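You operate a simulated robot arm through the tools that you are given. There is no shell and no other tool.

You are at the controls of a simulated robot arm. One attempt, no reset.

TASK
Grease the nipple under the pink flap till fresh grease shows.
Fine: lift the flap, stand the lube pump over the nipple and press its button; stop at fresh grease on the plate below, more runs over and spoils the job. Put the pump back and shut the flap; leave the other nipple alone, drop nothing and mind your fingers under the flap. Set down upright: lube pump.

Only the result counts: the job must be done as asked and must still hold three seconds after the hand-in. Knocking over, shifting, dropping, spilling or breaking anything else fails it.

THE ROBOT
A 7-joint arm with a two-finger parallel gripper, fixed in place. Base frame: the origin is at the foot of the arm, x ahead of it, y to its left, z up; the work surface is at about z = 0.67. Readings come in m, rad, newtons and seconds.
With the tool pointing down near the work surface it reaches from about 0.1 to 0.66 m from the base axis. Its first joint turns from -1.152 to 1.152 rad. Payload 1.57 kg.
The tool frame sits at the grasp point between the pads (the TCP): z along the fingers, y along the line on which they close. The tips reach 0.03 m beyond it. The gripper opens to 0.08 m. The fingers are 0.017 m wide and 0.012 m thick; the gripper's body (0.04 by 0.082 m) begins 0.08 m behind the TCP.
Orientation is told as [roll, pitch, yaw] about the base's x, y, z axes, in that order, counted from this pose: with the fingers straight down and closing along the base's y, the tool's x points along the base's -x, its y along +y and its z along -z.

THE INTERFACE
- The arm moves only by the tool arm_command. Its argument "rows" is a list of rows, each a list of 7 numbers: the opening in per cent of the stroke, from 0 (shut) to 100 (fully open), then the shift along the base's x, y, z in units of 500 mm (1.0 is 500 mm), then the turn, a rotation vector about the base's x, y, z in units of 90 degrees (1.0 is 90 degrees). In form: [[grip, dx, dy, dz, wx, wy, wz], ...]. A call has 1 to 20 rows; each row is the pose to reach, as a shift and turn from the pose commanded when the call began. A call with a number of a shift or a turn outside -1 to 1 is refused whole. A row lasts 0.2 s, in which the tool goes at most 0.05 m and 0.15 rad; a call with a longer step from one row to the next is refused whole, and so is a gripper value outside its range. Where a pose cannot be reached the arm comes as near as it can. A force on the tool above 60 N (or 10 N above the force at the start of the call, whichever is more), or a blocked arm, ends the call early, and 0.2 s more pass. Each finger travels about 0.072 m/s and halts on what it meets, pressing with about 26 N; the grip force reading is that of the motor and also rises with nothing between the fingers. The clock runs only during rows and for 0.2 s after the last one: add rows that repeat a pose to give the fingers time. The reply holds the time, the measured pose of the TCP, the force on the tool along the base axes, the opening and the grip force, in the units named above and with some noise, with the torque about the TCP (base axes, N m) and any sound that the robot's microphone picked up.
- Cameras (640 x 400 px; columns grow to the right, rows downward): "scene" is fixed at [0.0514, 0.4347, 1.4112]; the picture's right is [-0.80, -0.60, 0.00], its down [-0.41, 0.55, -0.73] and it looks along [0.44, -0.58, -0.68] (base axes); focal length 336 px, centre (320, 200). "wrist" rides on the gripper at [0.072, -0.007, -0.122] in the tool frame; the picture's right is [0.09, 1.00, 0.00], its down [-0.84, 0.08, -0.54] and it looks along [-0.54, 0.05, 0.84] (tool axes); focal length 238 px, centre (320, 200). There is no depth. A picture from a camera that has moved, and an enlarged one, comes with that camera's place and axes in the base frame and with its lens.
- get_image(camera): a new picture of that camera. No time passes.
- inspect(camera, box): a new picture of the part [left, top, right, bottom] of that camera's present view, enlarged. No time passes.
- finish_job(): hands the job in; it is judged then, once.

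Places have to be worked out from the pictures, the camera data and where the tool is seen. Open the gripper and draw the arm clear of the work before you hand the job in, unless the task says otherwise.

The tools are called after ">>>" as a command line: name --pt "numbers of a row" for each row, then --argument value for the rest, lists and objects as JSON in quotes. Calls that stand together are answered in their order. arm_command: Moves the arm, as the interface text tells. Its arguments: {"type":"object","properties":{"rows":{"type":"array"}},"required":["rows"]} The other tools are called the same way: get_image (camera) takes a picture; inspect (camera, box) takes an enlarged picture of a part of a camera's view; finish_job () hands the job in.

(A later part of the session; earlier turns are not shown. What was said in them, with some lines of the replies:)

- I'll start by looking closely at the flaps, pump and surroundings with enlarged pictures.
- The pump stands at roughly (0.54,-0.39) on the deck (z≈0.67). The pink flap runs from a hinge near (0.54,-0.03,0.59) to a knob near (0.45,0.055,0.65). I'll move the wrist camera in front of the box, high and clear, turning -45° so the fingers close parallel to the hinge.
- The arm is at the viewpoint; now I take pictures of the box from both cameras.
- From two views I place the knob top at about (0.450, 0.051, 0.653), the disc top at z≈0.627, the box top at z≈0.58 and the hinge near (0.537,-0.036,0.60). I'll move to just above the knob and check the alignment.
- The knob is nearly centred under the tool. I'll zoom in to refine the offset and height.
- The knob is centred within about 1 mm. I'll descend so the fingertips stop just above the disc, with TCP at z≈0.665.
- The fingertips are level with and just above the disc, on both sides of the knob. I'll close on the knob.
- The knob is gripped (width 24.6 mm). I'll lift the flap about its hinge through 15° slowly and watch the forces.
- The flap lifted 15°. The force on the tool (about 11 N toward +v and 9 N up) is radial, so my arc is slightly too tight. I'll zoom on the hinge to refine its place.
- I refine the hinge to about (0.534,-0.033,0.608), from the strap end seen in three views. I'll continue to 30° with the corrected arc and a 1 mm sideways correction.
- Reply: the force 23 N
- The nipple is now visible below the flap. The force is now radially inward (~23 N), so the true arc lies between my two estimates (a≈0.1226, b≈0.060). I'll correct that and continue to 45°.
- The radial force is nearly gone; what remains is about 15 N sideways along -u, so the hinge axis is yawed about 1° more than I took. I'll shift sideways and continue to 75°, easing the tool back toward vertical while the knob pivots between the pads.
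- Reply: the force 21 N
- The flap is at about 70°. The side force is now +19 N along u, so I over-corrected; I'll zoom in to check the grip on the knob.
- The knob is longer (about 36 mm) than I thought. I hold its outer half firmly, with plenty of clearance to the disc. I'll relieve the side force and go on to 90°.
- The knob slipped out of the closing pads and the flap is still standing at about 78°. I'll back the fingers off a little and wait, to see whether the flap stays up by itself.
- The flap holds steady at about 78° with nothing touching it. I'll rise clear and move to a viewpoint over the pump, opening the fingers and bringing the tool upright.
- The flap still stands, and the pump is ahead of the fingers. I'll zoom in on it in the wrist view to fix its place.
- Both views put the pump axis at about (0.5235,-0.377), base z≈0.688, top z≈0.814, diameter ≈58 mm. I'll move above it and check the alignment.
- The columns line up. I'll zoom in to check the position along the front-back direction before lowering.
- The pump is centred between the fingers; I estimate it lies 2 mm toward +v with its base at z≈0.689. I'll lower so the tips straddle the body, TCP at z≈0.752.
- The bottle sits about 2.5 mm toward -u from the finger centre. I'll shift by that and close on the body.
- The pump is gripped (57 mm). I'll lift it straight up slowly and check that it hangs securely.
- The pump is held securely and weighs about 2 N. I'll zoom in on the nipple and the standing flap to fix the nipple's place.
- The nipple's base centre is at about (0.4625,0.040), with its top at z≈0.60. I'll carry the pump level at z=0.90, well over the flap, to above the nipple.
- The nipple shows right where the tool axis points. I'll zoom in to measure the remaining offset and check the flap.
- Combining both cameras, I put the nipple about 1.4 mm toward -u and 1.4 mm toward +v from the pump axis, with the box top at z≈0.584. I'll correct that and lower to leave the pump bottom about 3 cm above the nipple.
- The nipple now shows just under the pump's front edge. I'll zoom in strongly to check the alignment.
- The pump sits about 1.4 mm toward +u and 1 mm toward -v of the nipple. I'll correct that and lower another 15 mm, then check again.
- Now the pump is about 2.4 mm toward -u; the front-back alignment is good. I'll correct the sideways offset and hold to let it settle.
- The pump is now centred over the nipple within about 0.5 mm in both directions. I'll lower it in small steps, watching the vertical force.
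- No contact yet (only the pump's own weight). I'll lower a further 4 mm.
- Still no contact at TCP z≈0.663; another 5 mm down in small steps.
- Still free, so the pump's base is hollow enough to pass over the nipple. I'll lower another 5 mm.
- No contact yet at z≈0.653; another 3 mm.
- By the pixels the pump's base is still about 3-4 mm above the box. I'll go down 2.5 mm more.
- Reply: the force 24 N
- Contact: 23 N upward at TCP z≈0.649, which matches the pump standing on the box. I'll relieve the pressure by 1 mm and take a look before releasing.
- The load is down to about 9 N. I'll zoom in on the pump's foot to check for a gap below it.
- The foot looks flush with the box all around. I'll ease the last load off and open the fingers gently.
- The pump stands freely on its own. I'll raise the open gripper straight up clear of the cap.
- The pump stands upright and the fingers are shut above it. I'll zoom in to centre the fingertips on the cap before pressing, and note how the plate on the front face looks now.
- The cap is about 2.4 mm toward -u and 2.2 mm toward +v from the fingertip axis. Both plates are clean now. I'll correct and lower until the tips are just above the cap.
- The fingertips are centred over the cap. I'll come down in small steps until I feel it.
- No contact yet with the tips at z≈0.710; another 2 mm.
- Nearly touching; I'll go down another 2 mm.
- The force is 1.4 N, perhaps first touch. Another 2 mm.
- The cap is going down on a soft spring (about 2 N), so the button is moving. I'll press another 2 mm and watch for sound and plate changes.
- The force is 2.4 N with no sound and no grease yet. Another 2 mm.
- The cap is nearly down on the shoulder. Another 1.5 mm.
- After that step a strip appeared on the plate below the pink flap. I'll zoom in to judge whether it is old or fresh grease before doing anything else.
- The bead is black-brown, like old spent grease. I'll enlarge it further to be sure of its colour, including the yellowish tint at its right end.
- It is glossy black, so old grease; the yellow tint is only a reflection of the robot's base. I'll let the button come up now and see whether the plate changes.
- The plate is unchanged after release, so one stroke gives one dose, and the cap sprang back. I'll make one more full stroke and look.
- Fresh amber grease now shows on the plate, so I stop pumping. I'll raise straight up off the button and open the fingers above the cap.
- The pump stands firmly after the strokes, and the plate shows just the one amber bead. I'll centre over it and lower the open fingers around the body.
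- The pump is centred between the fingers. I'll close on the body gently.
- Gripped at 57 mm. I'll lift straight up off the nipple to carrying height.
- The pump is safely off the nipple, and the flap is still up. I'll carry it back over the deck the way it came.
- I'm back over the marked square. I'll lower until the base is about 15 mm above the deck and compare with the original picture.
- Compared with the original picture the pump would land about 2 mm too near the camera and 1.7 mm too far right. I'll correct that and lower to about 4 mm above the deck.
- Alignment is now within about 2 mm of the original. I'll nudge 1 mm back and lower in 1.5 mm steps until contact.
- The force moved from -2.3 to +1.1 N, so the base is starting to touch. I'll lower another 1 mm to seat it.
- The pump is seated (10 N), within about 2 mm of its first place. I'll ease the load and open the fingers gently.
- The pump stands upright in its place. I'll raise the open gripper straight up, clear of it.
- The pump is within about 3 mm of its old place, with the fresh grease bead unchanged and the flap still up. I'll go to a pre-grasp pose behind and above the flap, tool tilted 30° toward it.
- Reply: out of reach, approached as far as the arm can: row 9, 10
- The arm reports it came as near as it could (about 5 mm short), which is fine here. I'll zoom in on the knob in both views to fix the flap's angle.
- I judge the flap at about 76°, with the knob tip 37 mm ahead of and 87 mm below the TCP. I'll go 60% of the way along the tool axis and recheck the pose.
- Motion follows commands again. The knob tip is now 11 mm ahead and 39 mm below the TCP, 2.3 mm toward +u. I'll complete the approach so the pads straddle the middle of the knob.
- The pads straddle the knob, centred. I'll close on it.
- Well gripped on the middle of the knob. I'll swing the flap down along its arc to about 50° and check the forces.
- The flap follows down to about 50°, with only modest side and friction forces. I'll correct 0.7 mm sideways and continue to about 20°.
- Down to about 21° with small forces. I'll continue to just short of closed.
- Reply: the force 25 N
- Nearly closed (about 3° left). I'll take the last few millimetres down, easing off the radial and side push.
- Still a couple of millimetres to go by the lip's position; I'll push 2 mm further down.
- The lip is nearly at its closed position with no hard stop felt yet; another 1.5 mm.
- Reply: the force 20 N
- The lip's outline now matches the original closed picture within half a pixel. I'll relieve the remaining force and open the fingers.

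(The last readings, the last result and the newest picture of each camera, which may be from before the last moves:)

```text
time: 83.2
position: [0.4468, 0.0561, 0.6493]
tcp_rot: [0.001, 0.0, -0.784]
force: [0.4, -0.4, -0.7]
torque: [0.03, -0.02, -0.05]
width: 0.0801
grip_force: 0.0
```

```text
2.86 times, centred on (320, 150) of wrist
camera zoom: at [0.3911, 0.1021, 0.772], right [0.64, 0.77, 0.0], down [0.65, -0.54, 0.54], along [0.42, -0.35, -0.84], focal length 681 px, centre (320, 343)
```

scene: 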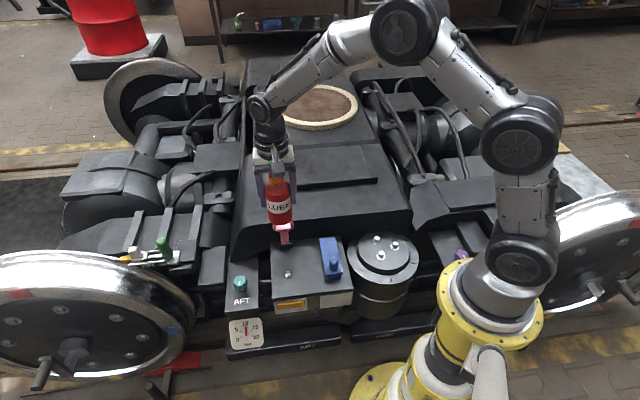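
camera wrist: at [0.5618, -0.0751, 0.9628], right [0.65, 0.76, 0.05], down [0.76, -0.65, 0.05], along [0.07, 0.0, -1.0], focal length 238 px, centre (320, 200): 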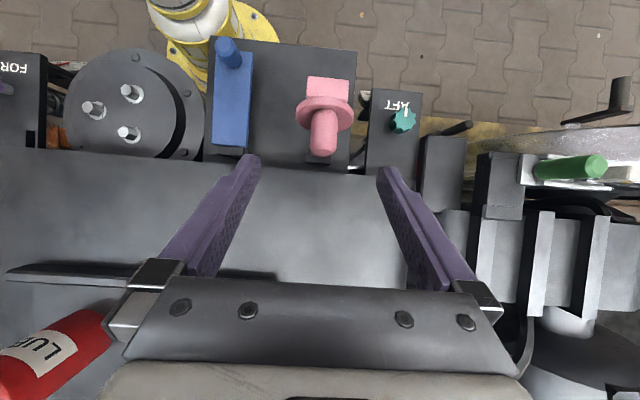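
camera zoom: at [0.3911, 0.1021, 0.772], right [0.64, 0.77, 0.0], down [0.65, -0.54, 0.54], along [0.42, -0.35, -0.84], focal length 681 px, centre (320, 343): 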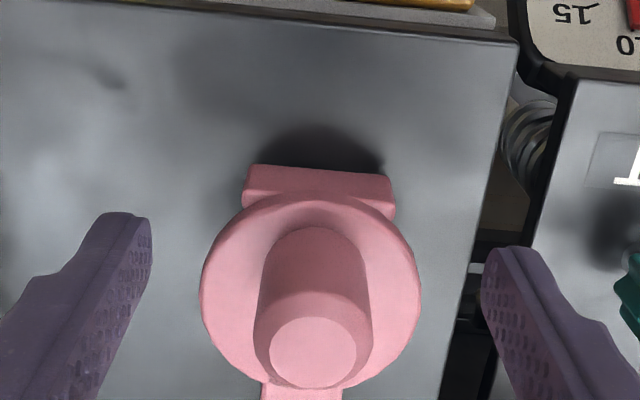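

The flap stays down after release. I'll raise straight up clear of the knob and compare with the very first picture.

>>> arm_command --pt "100 0 0 0.04 0 0 0" --pt "100 0 0 0.1 0 0 0" --pt "100 0 0 0.18 0 0 0" --pt "100 0 0 0.26 0 0 0" --pt "100 0 0 0.34 0 0 0" --pt "100 0 0 0.34 0 0 0"

>>> inspect --camera "scene" --box '[220, 220, 440, 357]'

>>> inspect --camera "scene" --box '[255, 230, 365, 320]'

```text
time: 84.6
position: [0.4496, 0.0537, 0.8198]
tcp_rot: [0.0, 0.001, -0.784]
force: [0.4, 0.6, -0.4]
torque: [0.01, -0.03, 0.04]
width: 0.0801
grip_force: 0.0
```

```text
2.91 times, centred on (330, 288) of scene
camera zoom: at [0.0514, 0.4347, 1.4112], right [-0.8, -0.6, 0.0], down [-0.41, 0.55, -0.73], along [0.44, -0.58, -0.68], focal length 977 px, centre (291, -58)
```

zoom: 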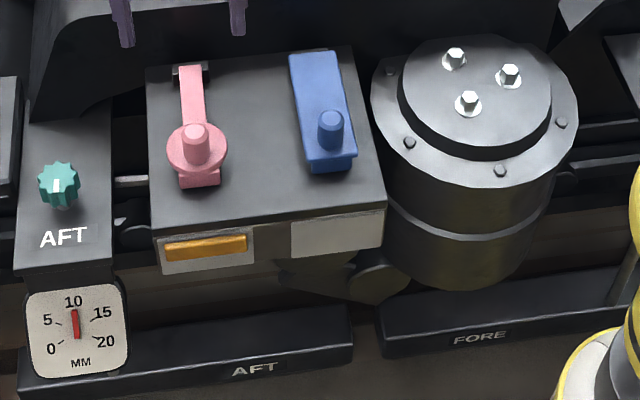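

```text
4.44 times, centred on (310, 275) of scene
camera zoom: at [0.0514, 0.4347, 1.4112], right [-0.8, -0.6, 0.0], down [-0.41, 0.55, -0.73], along [0.44, -0.58, -0.68], focal length 1493 px, centre (364, -133)
```

zoom: 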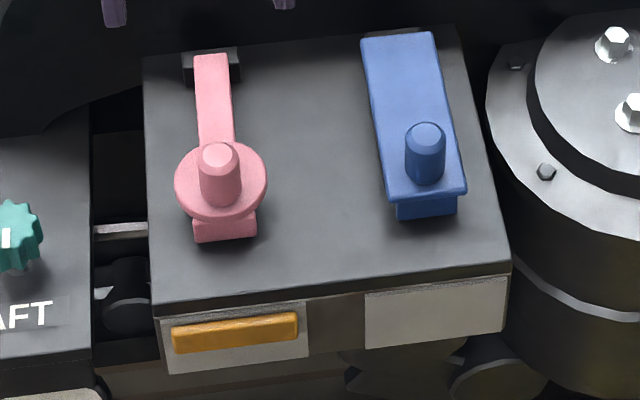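

The flap looks shut, and the bead is amber with nothing run over. I'll take the same zoom as one I have from before opening, to see if it is fully down.

>>> inspect --camera "scene" --box '[255, 220, 355, 300]'

>>> inspect --camera "scene" --box '[255, 210, 365, 300]'

>>> get_image --camera "wrist"

```text
5.00 times, centred on (305, 260) of scene
camera zoom: at [0.0514, 0.4347, 1.4112], right [-0.8, -0.6, 0.0], down [-0.41, 0.55, -0.73], along [0.44, -0.58, -0.68], focal length 1679 px, centre (395, -100)
```

zoom: 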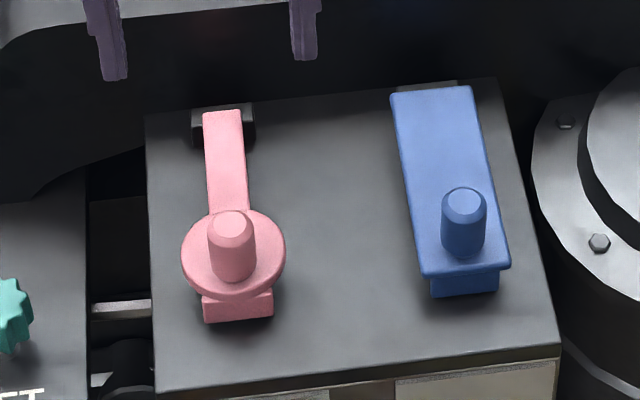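

```text
4.44 times, centred on (310, 255) of scene
camera zoom: at [0.0514, 0.4347, 1.4112], right [-0.8, -0.6, 0.0], down [-0.41, 0.55, -0.73], along [0.44, -0.58, -0.68], focal length 1493 px, centre (364, -44)
```

zoom: 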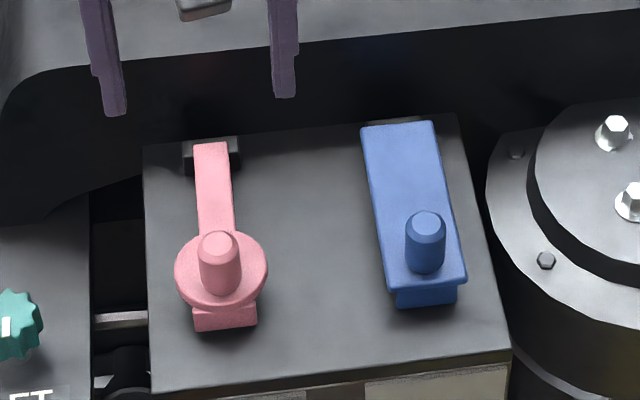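

```text
taken
camera wrist: at [0.3931, 0.099, 0.9428], right [0.64, 0.77, 0.0], down [0.65, -0.54, 0.54], along [0.42, -0.35, -0.84], focal length 238 px, centre (320, 200)
```

wrist: 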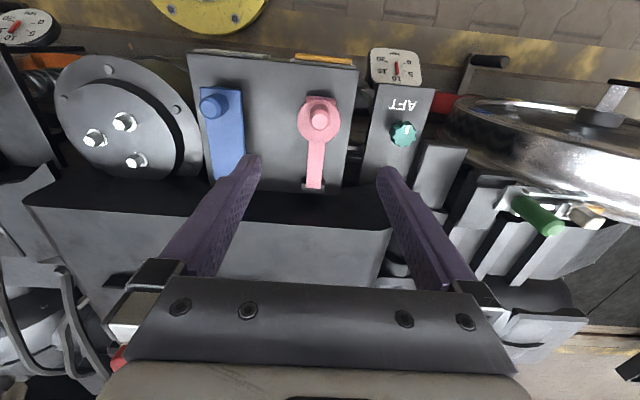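

The flap appears perhaps 1 mm (under 1°) short of its original seat. I'll shut the fingers and press lightly on the knob top to seat it fully; first down to just above the knob.

>>> arm_command --pt "50 0 0 -0.02 0 0 0" --pt "0 0 0 -0.06 0 0 0" --pt "0 0 0 -0.12 0 0 0" --pt "0 0 0 -0.18 0 0 0" --pt "0 0 0 -0.23 0 0 0" --pt "0 0 0 -0.25 0 0 0" --pt "0 0 0 -0.25 0 0 0"

>>> inspect --camera "wrist" --box '[260, 90, 380, 220]'

>>> inspect --camera "scene" --box '[255, 210, 335, 300]'

```text
time: 86.2
position: [0.4477, 0.0565, 0.6946]
tcp_rot: [-0.001, -0.001, -0.784]
force: [0.6, -0.9, 0.2]
torque: [-0.01, 0.0, 0.0]
width: 0.0003
grip_force: 20.9
```

```text
3.08 times, centred on (320, 155) of wrist
camera zoom: at [0.3914, 0.1026, 0.8167], right [0.64, 0.77, 0.0], down [0.65, -0.54, 0.54], along [0.42, -0.35, -0.84], focal length 733 px, centre (320, 338)
```

zoom: 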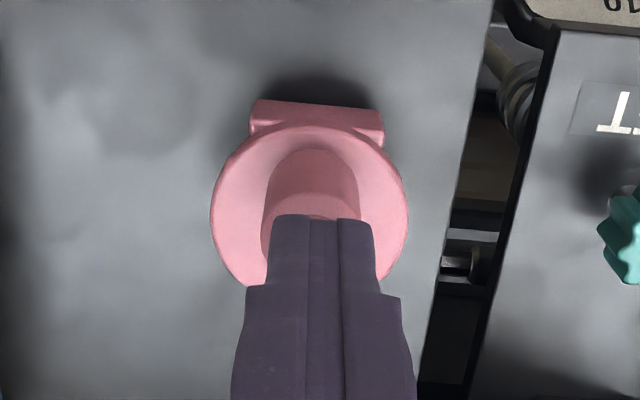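

```text
4.44 times, centred on (295, 255) of scene
camera zoom: at [0.0514, 0.4347, 1.4112], right [-0.8, -0.6, 0.0], down [-0.41, 0.55, -0.73], along [0.44, -0.58, -0.68], focal length 1493 px, centre (431, -44)
```

zoom: 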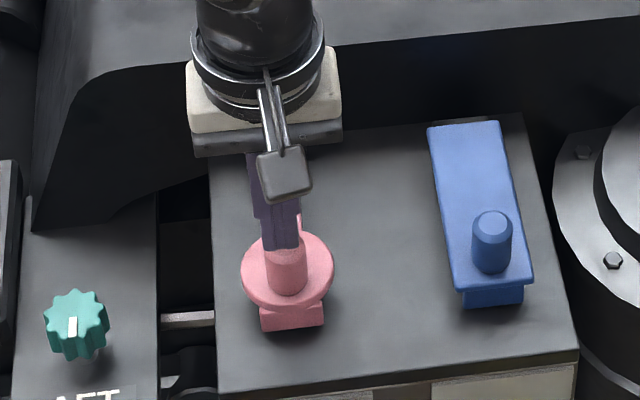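

The tips are 2.5 mm off the knob's centre toward +u; I'll correct that and come down gently until I feel the knob.

>>> arm_command --pt "0 -0.0035 -0.0035 0 0 0 0" --pt "0 -0.0035 -0.0035 -0.008 0 0 0" --pt "0 -0.0035 -0.0035 -0.014 0 0 0" --pt "0 -0.0035 -0.0035 -0.014 0 0 0"

```text
time: 87.2
position: [0.4445, 0.0519, 0.6887]
tcp_rot: [0.0, 0.0, -0.785]
force: [-0.5, 0.7, 0.6]
torque: [0.01, 0.01, -0.01]
width: 0.0
grip_force: 21.2
```

No contact yet; I'll lower in 2 mm steps.

>>> arm_command --pt "0 0 0 -0.004 0 0 0" --pt "0 0 0 -0.004 0 0 0"

```text
time: 87.8
position: [0.4465, 0.0546, 0.6863]
tcp_rot: [-0.001, -0.001, -0.785]
force: [-0.2, 0.1, -0.3]
torque: [0.01, 0.0, 0.01]
width: 0.0
grip_force: 20.9
```

Still free at z≈0.686; 2 mm more.

>>> arm_command --pt "0 0 0 -0.004 0 0 0" --pt "0 0 0 -0.004 0 0 0"

```text
time: 88.4
position: [0.4462, 0.0545, 0.6847]
tcp_rot: [0.001, 0.001, -0.784]
force: [0.1, -0.7, -0.5]
torque: [0.0, -0.05, 0.03]
width: 0.0
grip_force: 21.3
```

Still no contact; 2 mm more.

>>> arm_command --pt "0 0 0 -0.004 0 0 0" --pt "0 0 0 -0.004 0 0 0"

>>> inspect --camera "scene" --box '[270, 240, 310, 290]'

```text
time: 89.0
position: [0.445, 0.0545, 0.6807]
tcp_rot: [-0.001, 0.0, -0.785]
force: [-0.4, -0.2, -0.4]
torque: [-0.04, 0.02, 0.04]
width: 0.0
grip_force: 21.2
```

```text
8.00 times, centred on (290, 265) of scene
camera zoom: at [0.0514, 0.4347, 1.4112], right [-0.8, -0.6, 0.0], down [-0.41, 0.55, -0.73], along [0.44, -0.58, -0.68], focal length 2687 px, centre (560, -320)
```

zoom: 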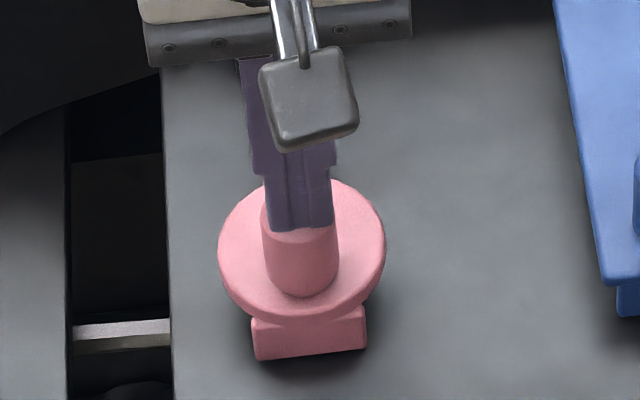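

The tips are right at the knob's top; another 1.5 mm.

>>> arm_command --pt "0 0 0 -0.003 0 0 0" --pt "0 0 0 -0.003 0 0 0"

```text
time: 89.6
position: [0.4466, 0.0552, 0.6803]
tcp_rot: [-0.001, 0.0, -0.785]
force: [-1.1, -1.9, 4.5]
torque: [-0.09, 0.06, 0.0]
width: 0.0
grip_force: 21.4
```

Contact: 4.5 N. I'll press a further 1.5 mm and see whether it moves or stiffens.

>>> arm_command --pt "0 0 0 -0.003 0 0 0" --pt "0 0 0 -0.003 0 0 0"

>>> inspect --camera "scene" --box '[255, 210, 365, 300]'

```text
time: 90.2
position: [0.4469, 0.0556, 0.6799]
tcp_rot: [0.001, 0.001, -0.785]
force: [-7.8, 6.2, 20.0]
torque: [0.05, 0.18, -0.04]
width: 0.0
grip_force: 20.9
```

```text
4.44 times, centred on (310, 255) of scene
camera zoom: at [0.0509, 0.4348, 1.4112], right [-0.8, -0.6, 0.0], down [-0.41, 0.55, -0.73], along [0.44, -0.58, -0.68], focal length 1493 px, centre (364, -44)
```

zoom: 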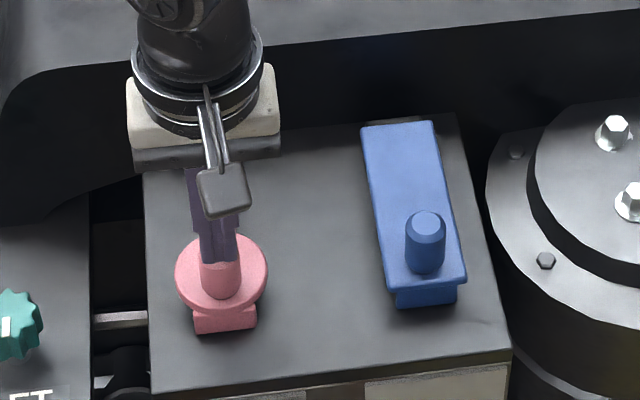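

It has gone stiff (20 N over 1.5 mm), so the flap is hard on its stop. I'll lift off straight up and compare again.

>>> arm_command --pt "0 0 0 0.01 0 0 0" --pt "0 0 0 0.05 0 0 0" --pt "0 0 0 0.12 0 0 0" --pt "0 0 0 0.2 0 0 0" --pt "0 0 0 0.28 0 0 0" --pt "0 0 0 0.28 0 0 0"

>>> inspect --camera "scene" --box '[255, 210, 365, 300]'

>>> inspect --camera "scene" --box '[255, 220, 355, 300]'

```text
time: 91.6
position: [0.4471, 0.0519, 0.8184]
tcp_rot: [0.0, 0.0, -0.782]
force: [-0.3, 0.2, 0.3]
torque: [0.02, 0.01, 0.01]
width: 0.0001
grip_force: 21.6
```

```text
4.44 times, centred on (310, 255) of scene
camera zoom: at [0.0514, 0.4347, 1.4112], right [-0.8, -0.6, 0.0], down [-0.41, 0.55, -0.73], along [0.44, -0.58, -0.68], focal length 1493 px, centre (364, -44)
```

zoom: 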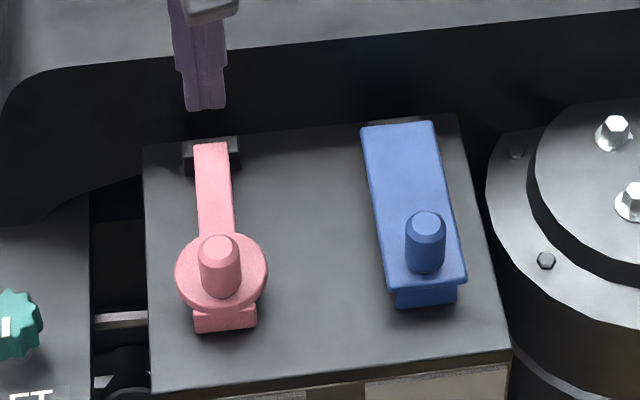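

```text
5.00 times, centred on (305, 260) of scene
camera zoom: at [0.0514, 0.4347, 1.4112], right [-0.8, -0.6, 0.0], down [-0.41, 0.55, -0.73], along [0.44, -0.58, -0.68], focal length 1679 px, centre (395, -100)
```

zoom: 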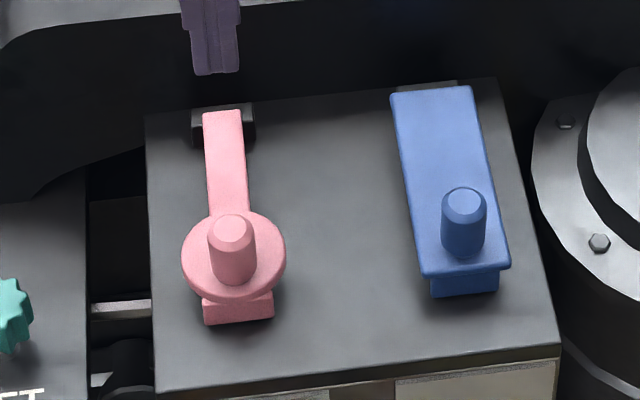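

The flap is fully shut, matching the original outline. I'll open the gripper and draw the arm up and back, clear of the work.

>>> arm_command --pt "0 0 0 0.08 0 0 0" --pt "30 -0.03 -0.03 0.15 0 0 0" --pt "60 -0.07 -0.07 0.21 0 0 0" --pt "100 -0.12 -0.11 0.26 0 0 0" --pt "100 -0.17 -0.15 0.3 0 0 0" --pt "100 -0.2 -0.18 0.32 0 0 0" --pt "100 -0.2 -0.18 0.32 0 0 0" --pt "100 -0.2 -0.18 0.32 0 0 0"

>>> get_image --camera "scene"

>>> inspect --camera "scene" --box '[220, 220, 440, 357]'

>>> inspect --camera "scene" --box '[330, 125, 375, 180]'

```text
time: 93.4
position: [0.3474, -0.0347, 0.9779]
tcp_rot: [0.002, 0.001, -0.784]
force: [-0.2, 0.0, -0.8]
torque: [0.01, 0.02, 0.0]
width: 0.08
grip_force: 0.0
```

```text
taken
```

scene: 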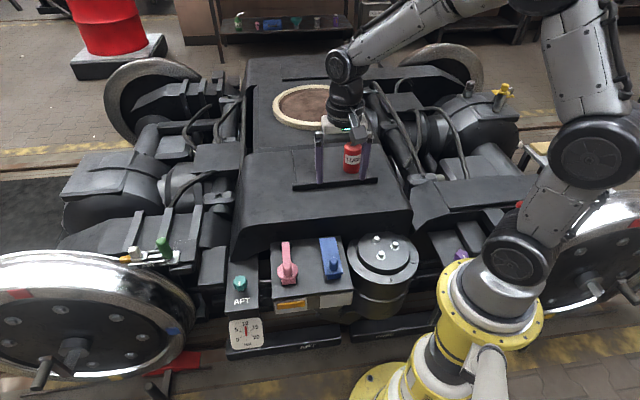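

```text
2.91 times, centred on (330, 288) of scene
camera zoom: at [0.0514, 0.4347, 1.4112], right [-0.8, -0.6, 0.0], down [-0.41, 0.55, -0.73], along [0.44, -0.58, -0.68], focal length 977 px, centre (291, -58)
```

zoom: 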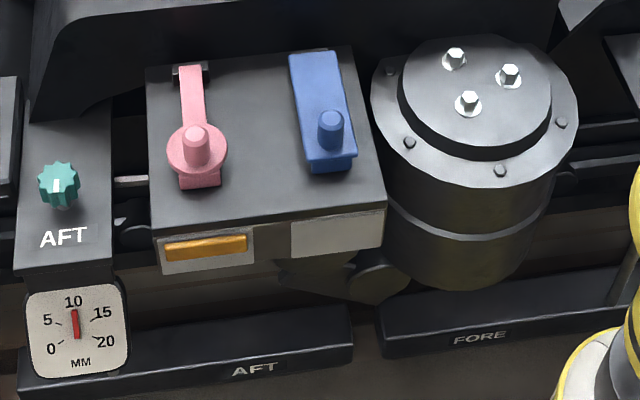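

```text
7.27 times, centred on (352, 152) of scene
camera zoom: at [0.0514, 0.4347, 1.4112], right [-0.8, -0.6, 0.0], down [-0.41, 0.55, -0.73], along [0.44, -0.58, -0.68], focal length 2443 px, centre (84, 546)
```

zoom: 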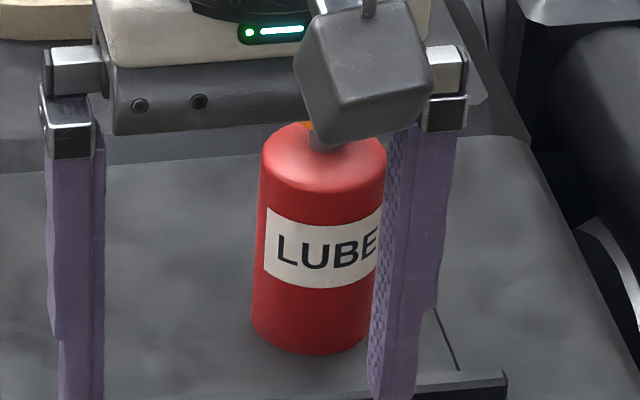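

The flap is shut, the plate shows one bead of fresh amber grease with nothing run over, and the other plate is clean. The pump stands upright in its place, and the open gripper is well clear in mid-air. I hand the job in.

>>> finish_job

```text
The job is handed in.
```

I greased the nipple under the pink flap until fresh grease showed, and the job is handed in. I don't have the judge's result.

- **Grease:** It took two strokes of the pump. The first pushed out old black grease. The second brought one bead of fresh amber grease onto the plate below, and I stopped there. Nothing ran over.
- **Other nipple:** I did not touch the blue flap or its nipple, and its plate is still clean.
- **Pump:** It is back upright in its marked square, within about 3 mm of where it first stood.
- **Flap:** It is shut. I pressed lightly on the knob until it went stiff, and its outline matches the picture from before I opened it.
- **Slip while opening:** The knob slipped out of the fingers at about 75°. The flap stayed up by itself, and nothing was hit or dropped.
- **Arm:** The gripper is open and clear of the work.
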